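You operate a simulated robot arm through the tools that you are given. There is no shell and no other tool. Be economical: measure what you need, move in short steps, check, and stop when the job is done.

You run a simulated robot arm. Do the job below in one go: nothing can be reset, and whatever is moved stays where it is left.

TASK
Stack the green tin from the top of the steel table on top of the blue tin.
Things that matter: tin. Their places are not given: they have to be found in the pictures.

The check looks at the end state, three seconds after you hand in, the way a careful person would. Anything else that was tipped, shoved, dropped, spilled or broken makes it a failure.

THE ROBOT
A 6-joint arm with a two-finger parallel gripper, fixed in place. Base frame: the origin is at the foot of the arm, x ahead of it, y to its left, z up; the work surface is at about z = 0.85. Units: m, degrees, N and s.
With the tool pointing down near the work surface it reaches from about 0.24 to 0.64 m from the base axis. Its first joint turns from -66.0 to 66.0 degrees. Payload 2.7 kg.
The TCP is the grasp point between the finger pads, 0.023 m short of the fingertips. In the tool frame z runs along the fingers and y along their closing line. The gripper opens to 0.094 m. The fingers are 0.038 m wide and 0.01 m thick; the gripper's body (0.054 by 0.096 m) begins 0.039 m behind the TCP.
Orientation is told as [roll, pitch, yaw] about the base's x, y, z axes, in that order, counted from this pose: with the fingers straight down and closing along the base's y, the tool's x points along the base's -x, its y along +y and its z along -z.

THE INTERFACE
- The arm moves only by the tool play_rows. Its argument "motion" is a list of rows, each a list of 6 numbers: the shift along the tool's x, y, z in m, then the turn, a rotation vector about the tool's x, y, z in degrees. In form: [[x, y, z, ax, ay, az], ...]. A call has 1 to 10 rows; each row is the pose to reach, as a shift and turn from the pose commanded when the call began, along the tool's axes at that moment. "jaw" is the gripper command, from -1 (shut) to 1 (fully open), values between in proportion, set as the call begins (left out, the last holds). Each row takes 0.2 s and may step no farther than 0.05 m and 8.6 degrees from the row before; otherwise, or with a gripper value out of range, the whole call is refused. Where a pose cannot be reached the arm comes as near as it can. A force on the tool above 40 N (or 10 N above the force at the start of the call, whichever is more), or a blocked arm, ends the call early, and 0.2 s more pass. The fingers move at their own pace (about 0.045 m/s each) and stop on an object; they squeeze with about 33 N. The grip force told is the motor's: it shows also when the fingers shut on nothing. Time passes only in rows, and 0.2 s behind the last, so rows that repeat a pose let the fingers close. The reply holds the time, the measured pose of the TCP, the force on the tool along the base axes, the opening and the grip force, in the units named above and with some noise, and new pictures: "show" is both (left out), scene, wrist or none.
- Cameras (640 x 400 px; columns grow to the right, rows downward): "scene" is fixed at [0.0758, -0.4273, 1.4153]; the picture's right is [0.78, -0.62, 0.00], its down [-0.30, -0.38, -0.87] and it looks along [0.54, 0.68, -0.49] (base axes); focal length 292 px, centre (320, 200). "wrist" rides on the gripper at [0.086, 0.016, -0.075] in the tool frame; the picture's right is [-0.18, 0.98, 0.00], its down [-0.58, -0.11, -0.81] and it looks along [-0.79, -0.15, 0.59] (tool axes); focal length 243 px, centre (320, 200).
- probe_pixels(camera, pixels): for up to 12 pixels [column, row] of the newest picture of that camera ("zoom" is the newest enlarged one), the place [x, y, z] in the base frame of the surface seen there, good to about 0.002 m. No time passes.
- close_up(camera, box): a new picture of the part [left, top, right, bottom] of that camera's present view, enlarged. No time passes.
- hand_in(): hands the job in; it is judged then, once.

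Go step by step. Measure first, check grasps and placings, and put right what went wrong. The budget is 60 turns and 170 pictures, counting those below and the enlarged ones. Unless the task says otherwise, let go and move clear before handing in, and close with one line.

The tools are called after ">>>" as a command line: name --pt "numbers of a row" for each row, then --argument value for the rest, lists and objects as JSON in quotes. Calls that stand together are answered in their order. play_rows: Moves the arm, as the interface text tells. Its arguments: {"type":"object","properties":{"motion":{"type":"array","items":{"type":"array","items":{"type":"number"}}},"jaw":{"type":"number"},"show":{"type":"string","enum":["both","scene","wrist","none"]}},"required":["motion"]} The other tools are called the same way: probe_pixels (camera, pixels) gives the place of the surface under pixels of a picture; close_up (camera, box) takes an enlarged picture of a part of a camera's view; hand_in () hands the job in.

At the start:

```text
clock: 0.0
tcp_pos: [0.4195, 0.0628, 1.2046]
ee_rot: [0.0, -0.1, 0.0]
force: [0.0, -0.2, -0.9]
opening: 0.0939
finger_force: 0.0
```

scene: 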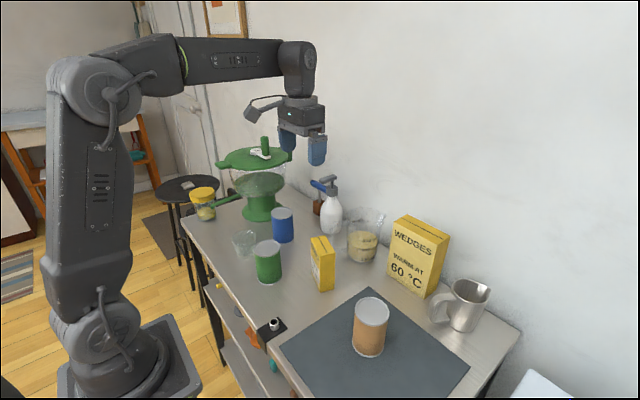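
wrist: 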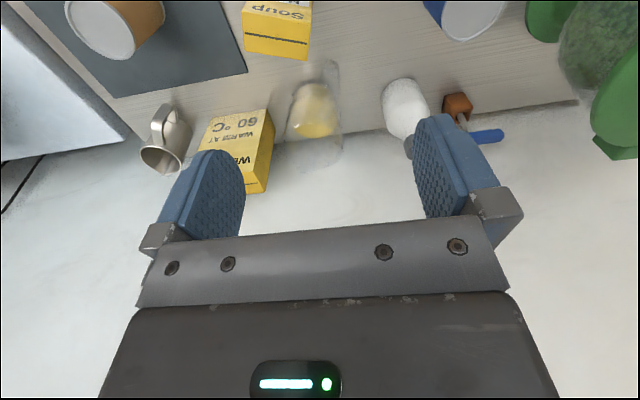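

The scene shows a green tin near (268,262) and a blue tin near (283,225). I'll enlarge that area and probe the tins' tops and neighbours.

>>> close_up --camera "scene" --box '[190, 170, 350, 300]'

>>> probe_pixels --camera "scene" --pixels '[[257, 247], [279, 247], [268, 241], [267, 253], [268, 283], [273, 213], [292, 213], [282, 208], [282, 218], [284, 241], [244, 240], [320, 240]]'

```text
3.08 times, centred on (270, 235) of scene
```

zoom: 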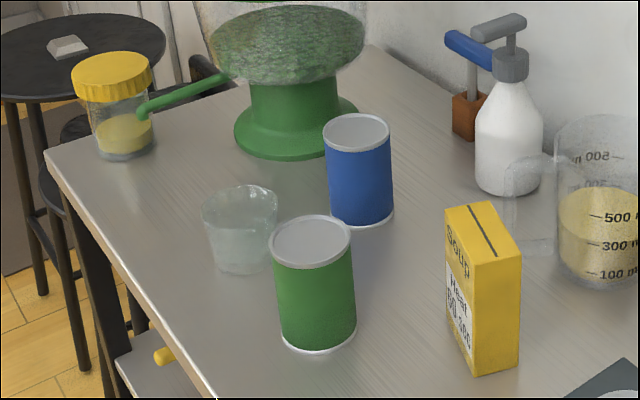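

```text
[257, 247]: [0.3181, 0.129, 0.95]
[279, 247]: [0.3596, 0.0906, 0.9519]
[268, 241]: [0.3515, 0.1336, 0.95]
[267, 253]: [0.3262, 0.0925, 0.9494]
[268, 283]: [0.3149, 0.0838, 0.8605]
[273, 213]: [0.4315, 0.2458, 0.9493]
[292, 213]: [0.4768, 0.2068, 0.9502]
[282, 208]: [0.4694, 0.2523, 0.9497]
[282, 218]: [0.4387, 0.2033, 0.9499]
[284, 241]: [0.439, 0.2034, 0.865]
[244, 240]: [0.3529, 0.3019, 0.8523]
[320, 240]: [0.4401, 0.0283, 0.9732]
```

The zoom shows the green lid spanning about (270..351, 215..269) and the blue lid about (323..389, 114..152). I'll probe their rims, the glass next to them and the tall pan.

>>> probe_pixels --camera "zoom" --pixels '[[272, 243], [349, 240], [311, 217], [311, 267], [325, 133], [387, 133], [356, 116], [356, 150], [240, 188], [240, 270], [355, 70], [205, 215]]'

>>> close_up --camera "scene" --box '[200, 120, 360, 220]'

```text
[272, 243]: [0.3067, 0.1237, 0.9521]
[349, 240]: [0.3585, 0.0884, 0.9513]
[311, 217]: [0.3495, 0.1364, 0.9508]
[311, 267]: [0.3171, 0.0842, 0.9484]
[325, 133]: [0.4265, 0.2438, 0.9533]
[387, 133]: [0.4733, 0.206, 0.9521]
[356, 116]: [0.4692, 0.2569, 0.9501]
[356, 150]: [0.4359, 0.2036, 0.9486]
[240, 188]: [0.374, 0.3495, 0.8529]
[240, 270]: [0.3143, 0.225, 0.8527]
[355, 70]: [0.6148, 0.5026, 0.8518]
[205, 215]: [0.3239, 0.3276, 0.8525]
```

```text
4.00 times, centred on (280, 170) of scene
```

zoom: 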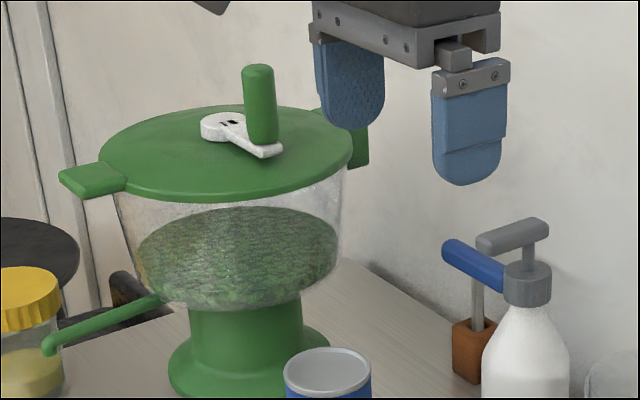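

Next to the blue tin stands a tall green spinner with a wide bowl and a handle. I'll probe its outline to choose a safe approach direction for the gripper.

>>> probe_pixels --camera "zoom" --pixels '[[180, 195], [100, 155], [350, 150], [320, 185], [230, 110], [65, 185], [360, 160], [260, 70], [280, 152], [230, 260], [250, 380], [50, 345]]'

>>> probe_pixels --camera "wrist" --pixels '[[470, 20], [448, 22], [550, 20], [615, 120], [600, 150], [590, 60], [560, 40], [405, 100]]'

```text
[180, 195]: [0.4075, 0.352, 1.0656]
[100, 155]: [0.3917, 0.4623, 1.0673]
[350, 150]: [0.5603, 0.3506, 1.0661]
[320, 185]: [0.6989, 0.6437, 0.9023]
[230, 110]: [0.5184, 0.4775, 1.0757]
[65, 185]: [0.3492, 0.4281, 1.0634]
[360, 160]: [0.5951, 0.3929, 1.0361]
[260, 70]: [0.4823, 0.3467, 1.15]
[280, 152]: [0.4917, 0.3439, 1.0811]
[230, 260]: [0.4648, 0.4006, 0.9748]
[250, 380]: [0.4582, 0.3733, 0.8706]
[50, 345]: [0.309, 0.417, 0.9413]
```

```text
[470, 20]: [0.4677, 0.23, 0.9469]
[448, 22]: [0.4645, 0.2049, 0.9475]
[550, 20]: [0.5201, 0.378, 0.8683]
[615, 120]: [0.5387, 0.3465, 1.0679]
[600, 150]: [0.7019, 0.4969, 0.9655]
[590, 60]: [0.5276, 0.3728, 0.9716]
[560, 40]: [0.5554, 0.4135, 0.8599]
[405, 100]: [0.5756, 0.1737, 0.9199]
```

The spinner's lid edge is at y≈0.32, clear of the blue tin at (0.452, 0.229). The green tin is at (0.333, 0.110), top at 0.95. I'll move above the green tin, staying high.

>>> play_rows --pt "0.022 0.012 0.028 0 0 0" --pt "0.044 0.024 0.056 0 0 0" --pt "0.066 0.036 0.084 0 0 0" --pt "0.0865 0.047 0.112 0 0 0" --pt "0.0865 0.047 0.112 0 0 0" --jaw 1

```text
clock: 1.2
tcp_pos: [0.3314, 0.1123, 1.0953]
ee_rot: [0.0, -0.1, 0.0]
force: [0.8, -0.2, -0.5]
opening: 0.0942
finger_force: 0.1
```

scene: 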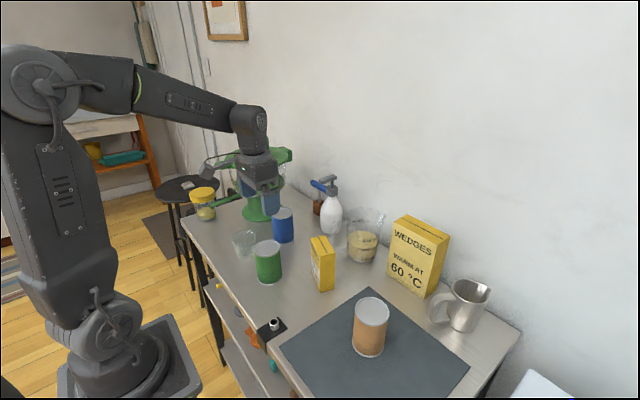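
wrist: 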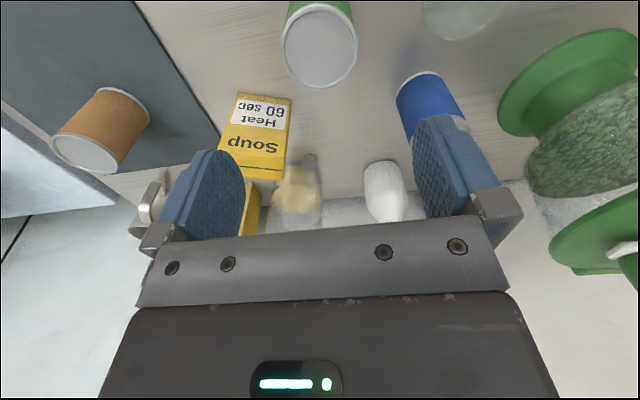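

The green lid now shows in the wrist view around (319,47). I'll refine its centre and locate the glass cup near (462,15).

>>> probe_pixels --camera "wrist" --pixels '[[284, 50], [354, 48], [319, 85], [319, 14], [319, 48], [430, 20], [450, 38], [495, 20], [462, 20]]'

>>> close_up --camera "wrist" --box '[260, 0, 520, 160]'

```text
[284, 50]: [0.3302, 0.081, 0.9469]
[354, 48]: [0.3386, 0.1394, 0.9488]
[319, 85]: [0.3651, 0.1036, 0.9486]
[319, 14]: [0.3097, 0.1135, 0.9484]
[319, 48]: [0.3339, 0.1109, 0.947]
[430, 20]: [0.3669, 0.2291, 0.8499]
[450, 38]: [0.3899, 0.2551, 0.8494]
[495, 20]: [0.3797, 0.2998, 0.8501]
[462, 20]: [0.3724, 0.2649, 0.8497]
```

```text
2.46 times, centred on (390, 80) of wrist
```

zoom: 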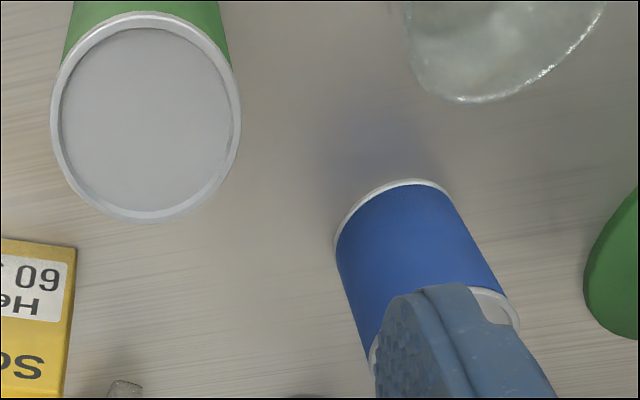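

The tin's centre is at (0.334, 0.110), and the cup starts at about y=0.21, so the fingers have room. I'll descend 0.17 m.

>>> play_rows --pt "-0.001 -0.001 0.035 0 0 0" --pt "-0.001 -0.001 0.07 0 0 0" --pt "-0.001 -0.001 0.1 0 0 0" --pt "-0.001 -0.001 0.125 0 0 0" --pt "-0.001 -0.001 0.15 0 0 0" --pt "-0.001 -0.001 0.168 0 0 0" --pt "-0.001 -0.001 0.168 0 0 0"

```text
clock: 2.8
tcp_pos: [0.3355, 0.1088, 0.9234]
ee_rot: [-0.1, -0.1, 0.1]
force: [-0.5, 0.6, -0.4]
opening: 0.0939
finger_force: 0.1
```

scene: 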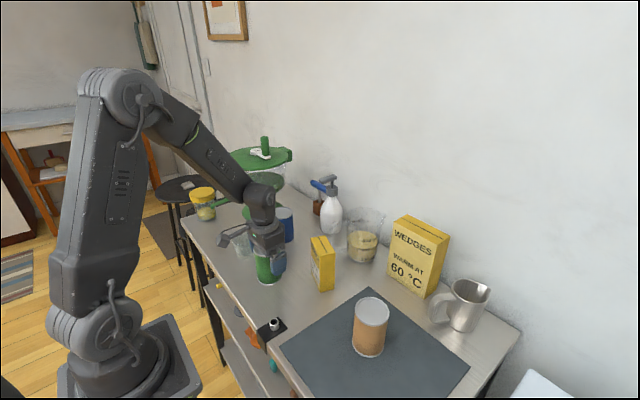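
wrist: 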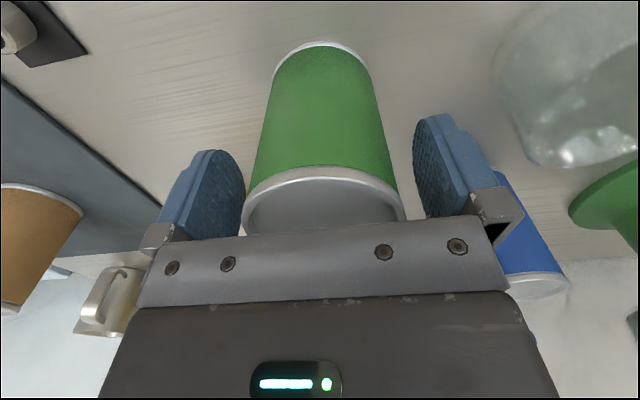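

The tin sits between the pads and nothing was touched. I'll close the fingers.

>>> play_rows --pt "0 0 0 0 0 0" --pt "0 0 0 0 0 0" --pt "0 0 0 0 0 0" --pt "0 0 0 0 0 0" --pt "0 0 0 0 0 0" --jaw -1 --show "wrist"

```text
clock: 4.0
tcp_pos: [0.3356, 0.1092, 0.9245]
ee_rot: [0.0, -0.1, 0.0]
force: [-1.0, 1.3, 0.5]
opening: 0.0655
finger_force: 32.7
```

wrist: 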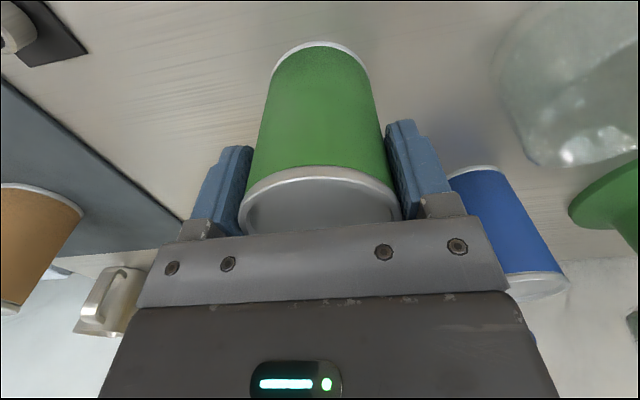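

The grip closed at 0.0655 m with 33 N. I'll lift straight up by 0.15 m.

>>> play_rows --pt "0 0 -0.01 0 0 0" --pt "0 0 -0.03 0 0 0" --pt "0 0 -0.06 0 0 0" --pt "0 0 -0.09 0 0 0" --pt "0 0 -0.12 0 0 0" --pt "0 0 -0.15 0 0 0" --pt "0 0 -0.15 0 0 0"

```text
clock: 5.6
tcp_pos: [0.3363, 0.1097, 1.074]
ee_rot: [0.0, -0.1, -0.1]
force: [0.5, 0.5, -3.6]
opening: 0.0656
finger_force: 33.1
```

scene: 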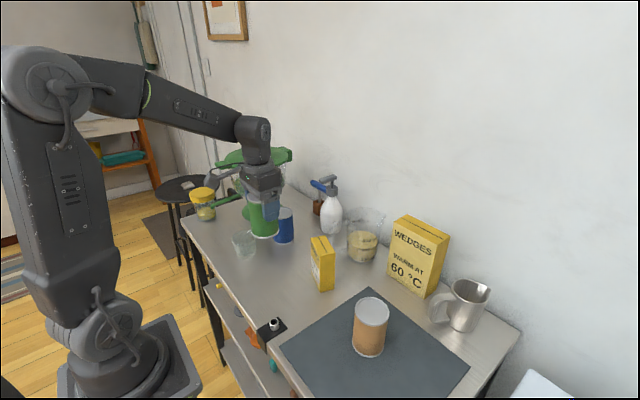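
wrist: 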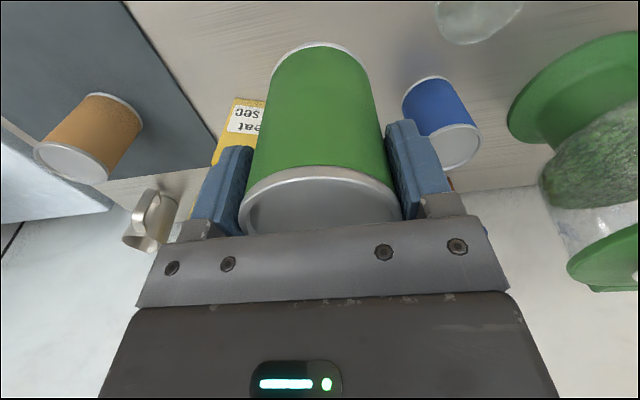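

The tin is held and its base is near 1.0. I'll measure the blue tin's lid rim in the scene and wrist views to get its centre accurately.

>>> probe_pixels --camera "wrist" --pixels '[[478, 138], [460, 126], [452, 168], [470, 155], [455, 150]]'

>>> close_up --camera "scene" --box '[240, 190, 320, 250]'

```text
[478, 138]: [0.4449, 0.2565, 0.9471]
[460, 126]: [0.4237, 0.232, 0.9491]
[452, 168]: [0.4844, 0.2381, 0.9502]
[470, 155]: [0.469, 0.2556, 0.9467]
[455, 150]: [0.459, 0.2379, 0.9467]
```

```text
6.67 times, centred on (280, 220) of scene
```

zoom: 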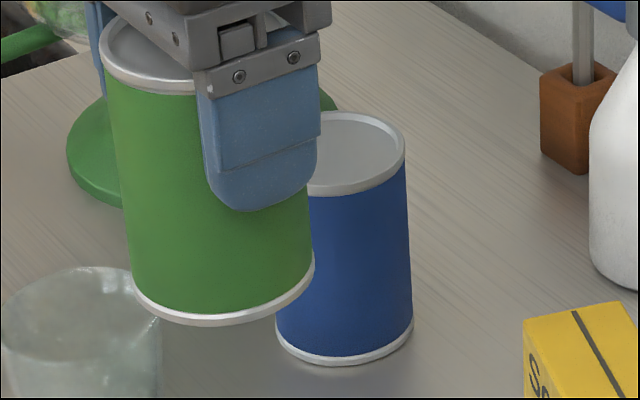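

Fitting the rim points puts the blue tin's centre at about (0.454, 0.228). I'll carry the tin over it with 0.05 m clearance, turning 25° so the gripper stays away from the spinner.

>>> play_rows --pt "-0.02 0.02 0 0 0 -4" --pt "-0.04 0.04 0 0 0 -8" --pt "-0.06 0.06 0 0 0 -12" --pt "-0.08 0.08 0 0 0 -16" --pt "-0.1 0.1 0 0 0 -20" --pt "-0.119 0.1185 0 0 0 -25" --pt "-0.119 0.1185 0 0 0 -25" --pt "-0.119 0.1185 0 0 0 -25"

```text
clock: 7.4
tcp_pos: [0.4535, 0.2253, 1.0748]
ee_rot: [-0.2, -0.2, 25.1]
force: [0.5, -0.9, -3.3]
opening: 0.0655
finger_force: 32.7
```

scene: 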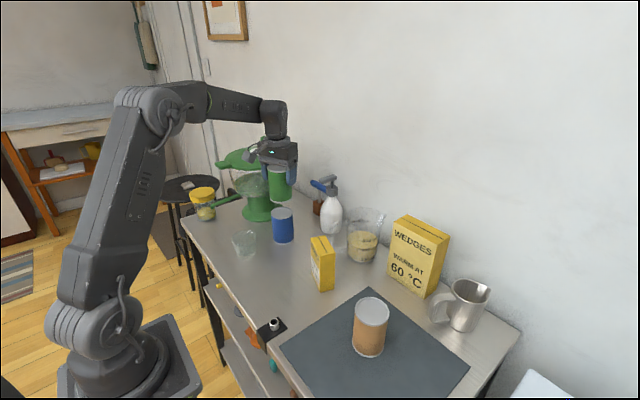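
wrist: 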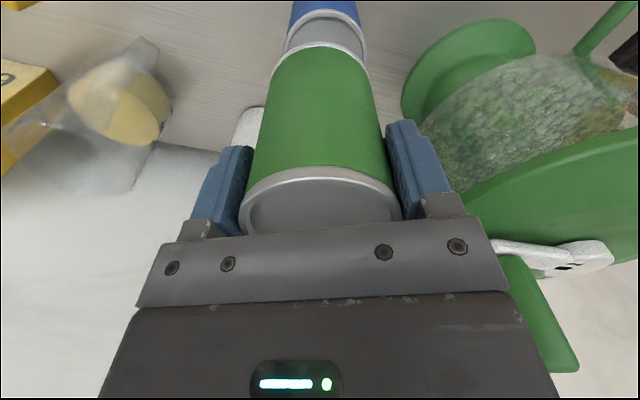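

The green tin hovers over the blue one, and in the wrist view their rims nearly line up (blue at 284–367, green bottom at 272–370). I'll zoom in on both views to measure the misalignment.

>>> close_up --camera "wrist" --box '[260, 0, 388, 80]'

>>> close_up --camera "scene" --box '[235, 155, 331, 250]'

```text
5.00 times, centred on (324, 40) of wrist
```

zoom: 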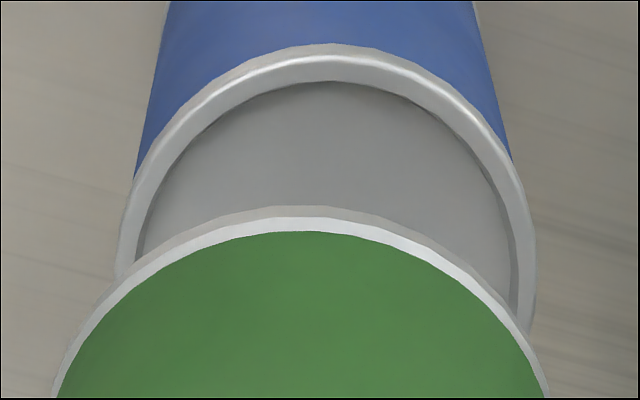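

```text
4.21 times, centred on (283, 202) of scene
```

zoom: 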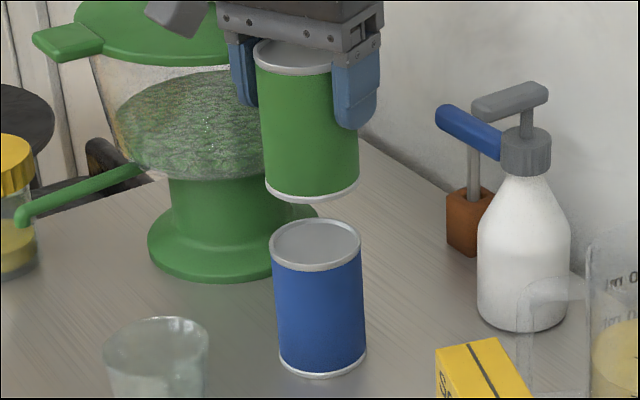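

The wrist view puts the blue tin about 2–4 mm towards tool +y, with no noticeable offset along x. I'll shift 2.5 mm and lower to about 12 mm clearance, then check again.

>>> play_rows --pt "0 0.0025 0.01 0 0 0" --pt "0 0.0025 0.025 0 0 0" --pt "0 0.0025 0.037 0 0 0" --pt "0 0.0025 0.037 0 0 0" --pt "0 0.0025 0.037 0 0 0" --show "none"

>>> close_up --camera "wrist" --box '[260, 0, 388, 80]'

>>> close_up --camera "scene" --box '[251, 180, 315, 220]'

```text
clock: 8.6
tcp_pos: [0.4544, 0.2276, 1.037]
ee_rot: [-0.1, -0.1, 25.0]
force: [-0.3, 0.2, -4.2]
opening: 0.0656
finger_force: 32.9
```

```text
5.00 times, centred on (324, 40) of wrist
```

zoom: 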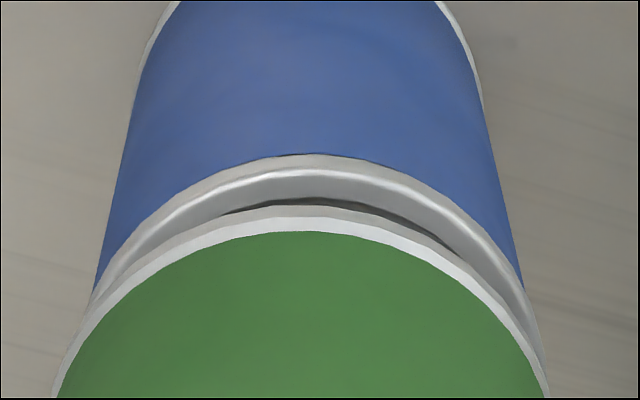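

```text
10.00 times, centred on (283, 200) of scene
```

zoom: 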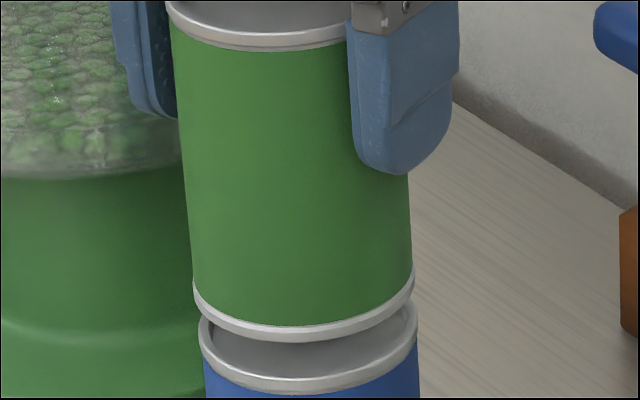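

Both views show the rims aligned within about 1 mm. I'll make a tiny correction and lower 10 mm, then creep to contact.

>>> play_rows --pt "0.0007 0.0005 0.003 0 0 0" --pt "0.0007 0.0005 0.006 0 0 0" --pt "0.0007 0.0005 0.008 0 0 0" --pt "0.0007 0.0005 0.01 0 0 0" --pt "0.0007 0.0005 0.01 0 0 0" --show "none"

>>> close_up --camera "scene" --box '[251, 180, 315, 220]'

```text
clock: 9.8
tcp_pos: [0.4517, 0.2284, 1.0266]
ee_rot: [-0.1, -0.1, 25.0]
force: [-0.8, -0.1, -3.3]
opening: 0.0653
finger_force: 33.5
```

```text
10.00 times, centred on (283, 200) of scene
```

zoom: 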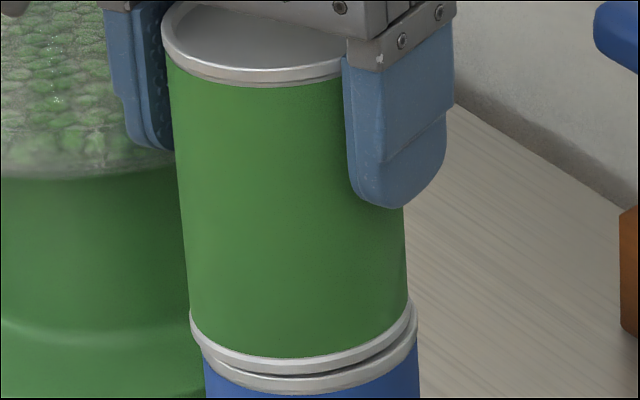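

In this view the green bottom (189–410) sits about 2 mm left of the blue rim (199–417). I'll check the wrist view before correcting.

>>> close_up --camera "wrist" --box '[260, 0, 388, 80]'

```text
5.00 times, centred on (324, 40) of wrist
```

zoom: 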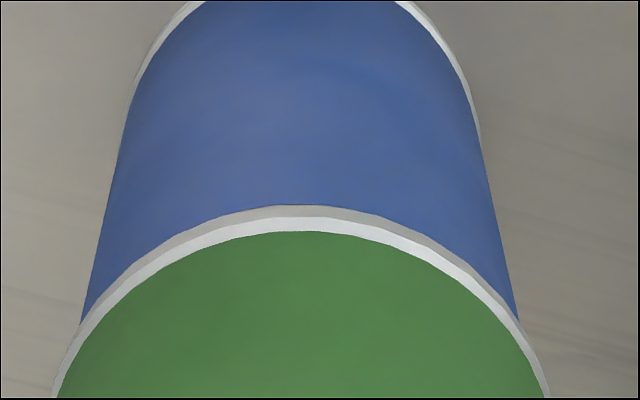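

The wrist view agrees: the green tin hides the blue rim entirely, so it sits about 2 mm too far along tool +x. I'll correct by −2 mm in x and −1 mm in y at this height.

>>> play_rows --pt "-0.002 -0.001 0 0 0 0" --pt "-0.002 -0.001 0 0 0 0" --pt "-0.002 -0.001 0 0 0 0" --show "none"

>>> close_up --camera "wrist" --box '[260, 0, 388, 80]'

>>> close_up --camera "scene" --box '[251, 180, 315, 220]'

```text
clock: 10.6
tcp_pos: [0.4545, 0.2291, 1.0277]
ee_rot: [-0.1, -0.1, 24.9]
force: [-0.6, -0.1, -3.3]
opening: 0.0654
finger_force: 33.1
```

```text
5.00 times, centred on (324, 40) of wrist
```

zoom: 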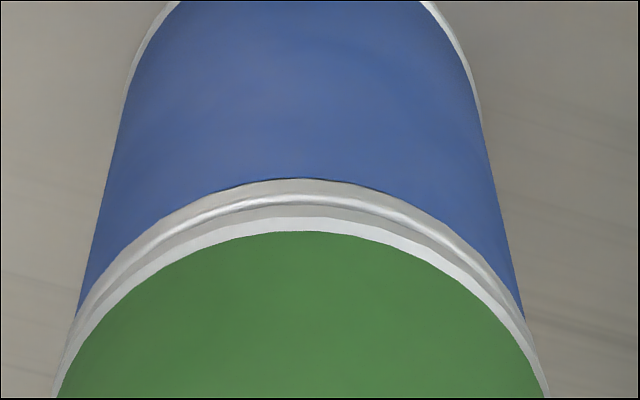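

```text
10.00 times, centred on (283, 200) of scene
```

zoom: 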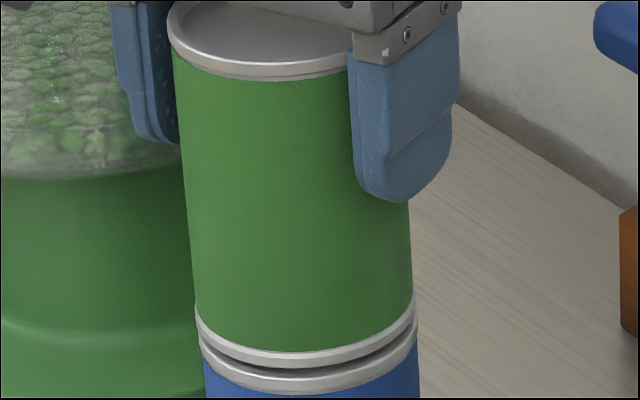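

Alignment is now within about 1 mm in both views, with a gap of about 3 mm. I'll creep down in 0.8 mm steps and watch the force.

>>> play_rows --pt "0 0 0.0008 0 0 0" --pt "0 0 0.0016 0 0 0" --pt "0 0 0.0024 0 0 0" --pt "0 0 0.003 0 0 0" --pt "0 0 0.003 0 0 0" --show "none"

>>> close_up --camera "scene" --box '[251, 180, 315, 220]'

>>> close_up --camera "wrist" --box '[260, 0, 388, 80]'

```text
clock: 11.8
tcp_pos: [0.4534, 0.2294, 1.024]
ee_rot: [-0.1, -0.2, 25.1]
force: [0.4, -0.5, 1.7]
opening: 0.0651
finger_force: 33.4
```

```text
10.00 times, centred on (283, 200) of scene
```

zoom: 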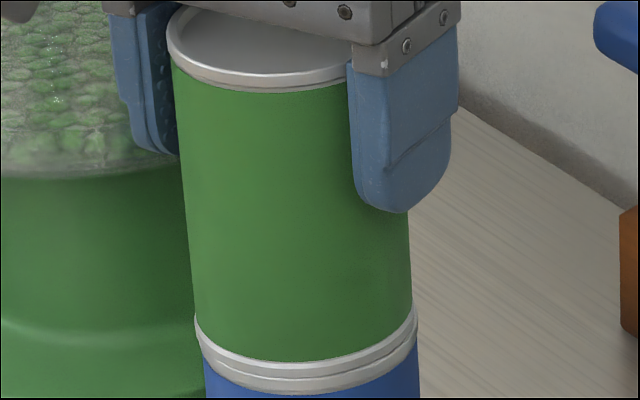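

```text
5.00 times, centred on (324, 40) of wrist
```

zoom: 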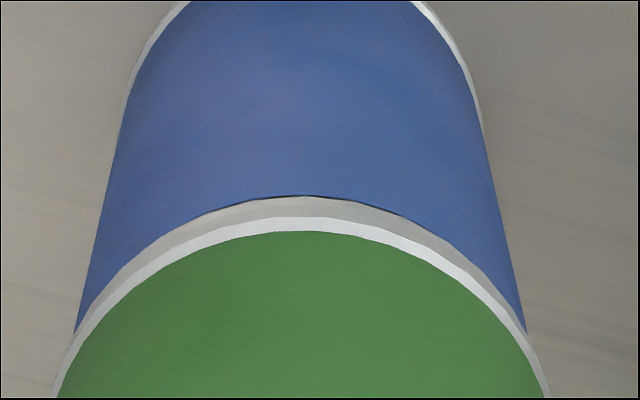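

The force went from −3.3 to +1.7 N, so the green tin rests on the blue one and the rims meet evenly. I'll open the fingers in place.

>>> play_rows --pt "0 0 0 0 0 0" --pt "0 0 0 0 0 0" --pt "0 0 0 0 0 0" --pt "0 0 0 0 0 0" --jaw 0.9

```text
clock: 12.8
tcp_pos: [0.4537, 0.2304, 1.0246]
ee_rot: [0.0, -0.1, 25.0]
force: [-0.2, -1.0, -0.2]
opening: 0.0892
finger_force: 0.0
```

scene: 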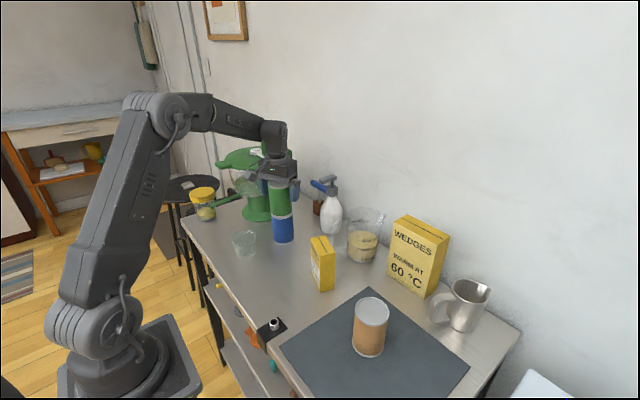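
wrist: 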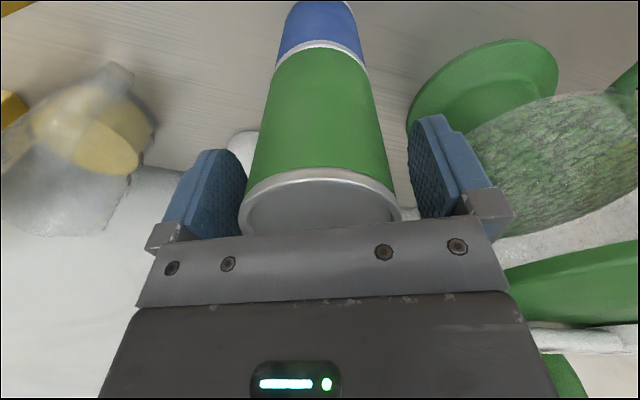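

The fingers are open at 0.089 m and the stack is standing. I'll raise straight up.

>>> play_rows --pt "0 0 -0.01 0 0 0" --pt "0 0 -0.03 0 0 0" --pt "0 0 -0.06 0 0 0" --pt "0 0 -0.09 0 0 0" --pt "0 0 -0.12 0 0 0" --pt "0 0 -0.15 0 0 0" --pt "0.03 0 -0.16 0 0 0" --pt "0.06 0 -0.16 0 0 0" --pt "0.06 0 -0.16 0 0 0"

>>> close_up --camera "scene" --box '[200, 120, 360, 270]'

```text
clock: 14.8
tcp_pos: [0.3958, 0.2058, 1.1829]
ee_rot: [-0.1, -0.1, 25.0]
force: [0.5, 0.9, 0.4]
opening: 0.0892
finger_force: 0.0
```

scene: 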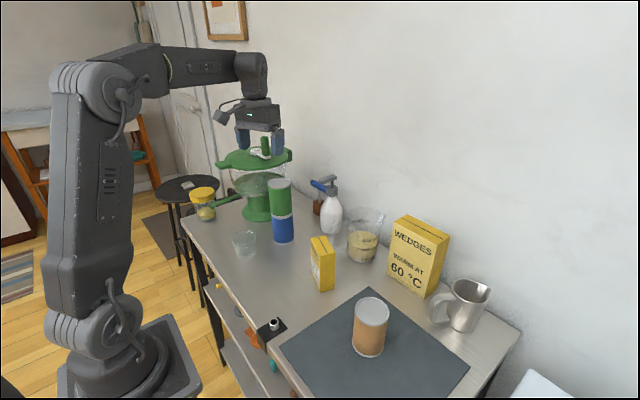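
wrist: 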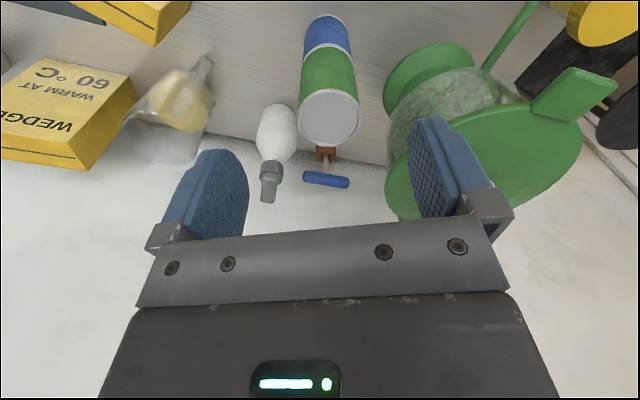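

```text
2.67 times, centred on (280, 195) of scene
```

zoom: 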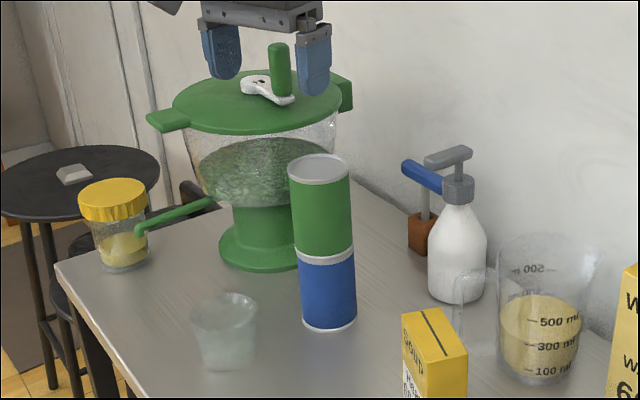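

The green tin stands upright and centred on the blue one, nothing else has moved, and the gripper is clear. I'll hand in.

>>> hand_in

```text
The job is handed in.
```

The green tin is stacked upright on the blue tin, the gripper is open and clear, and the last pictures show nothing else disturbed.
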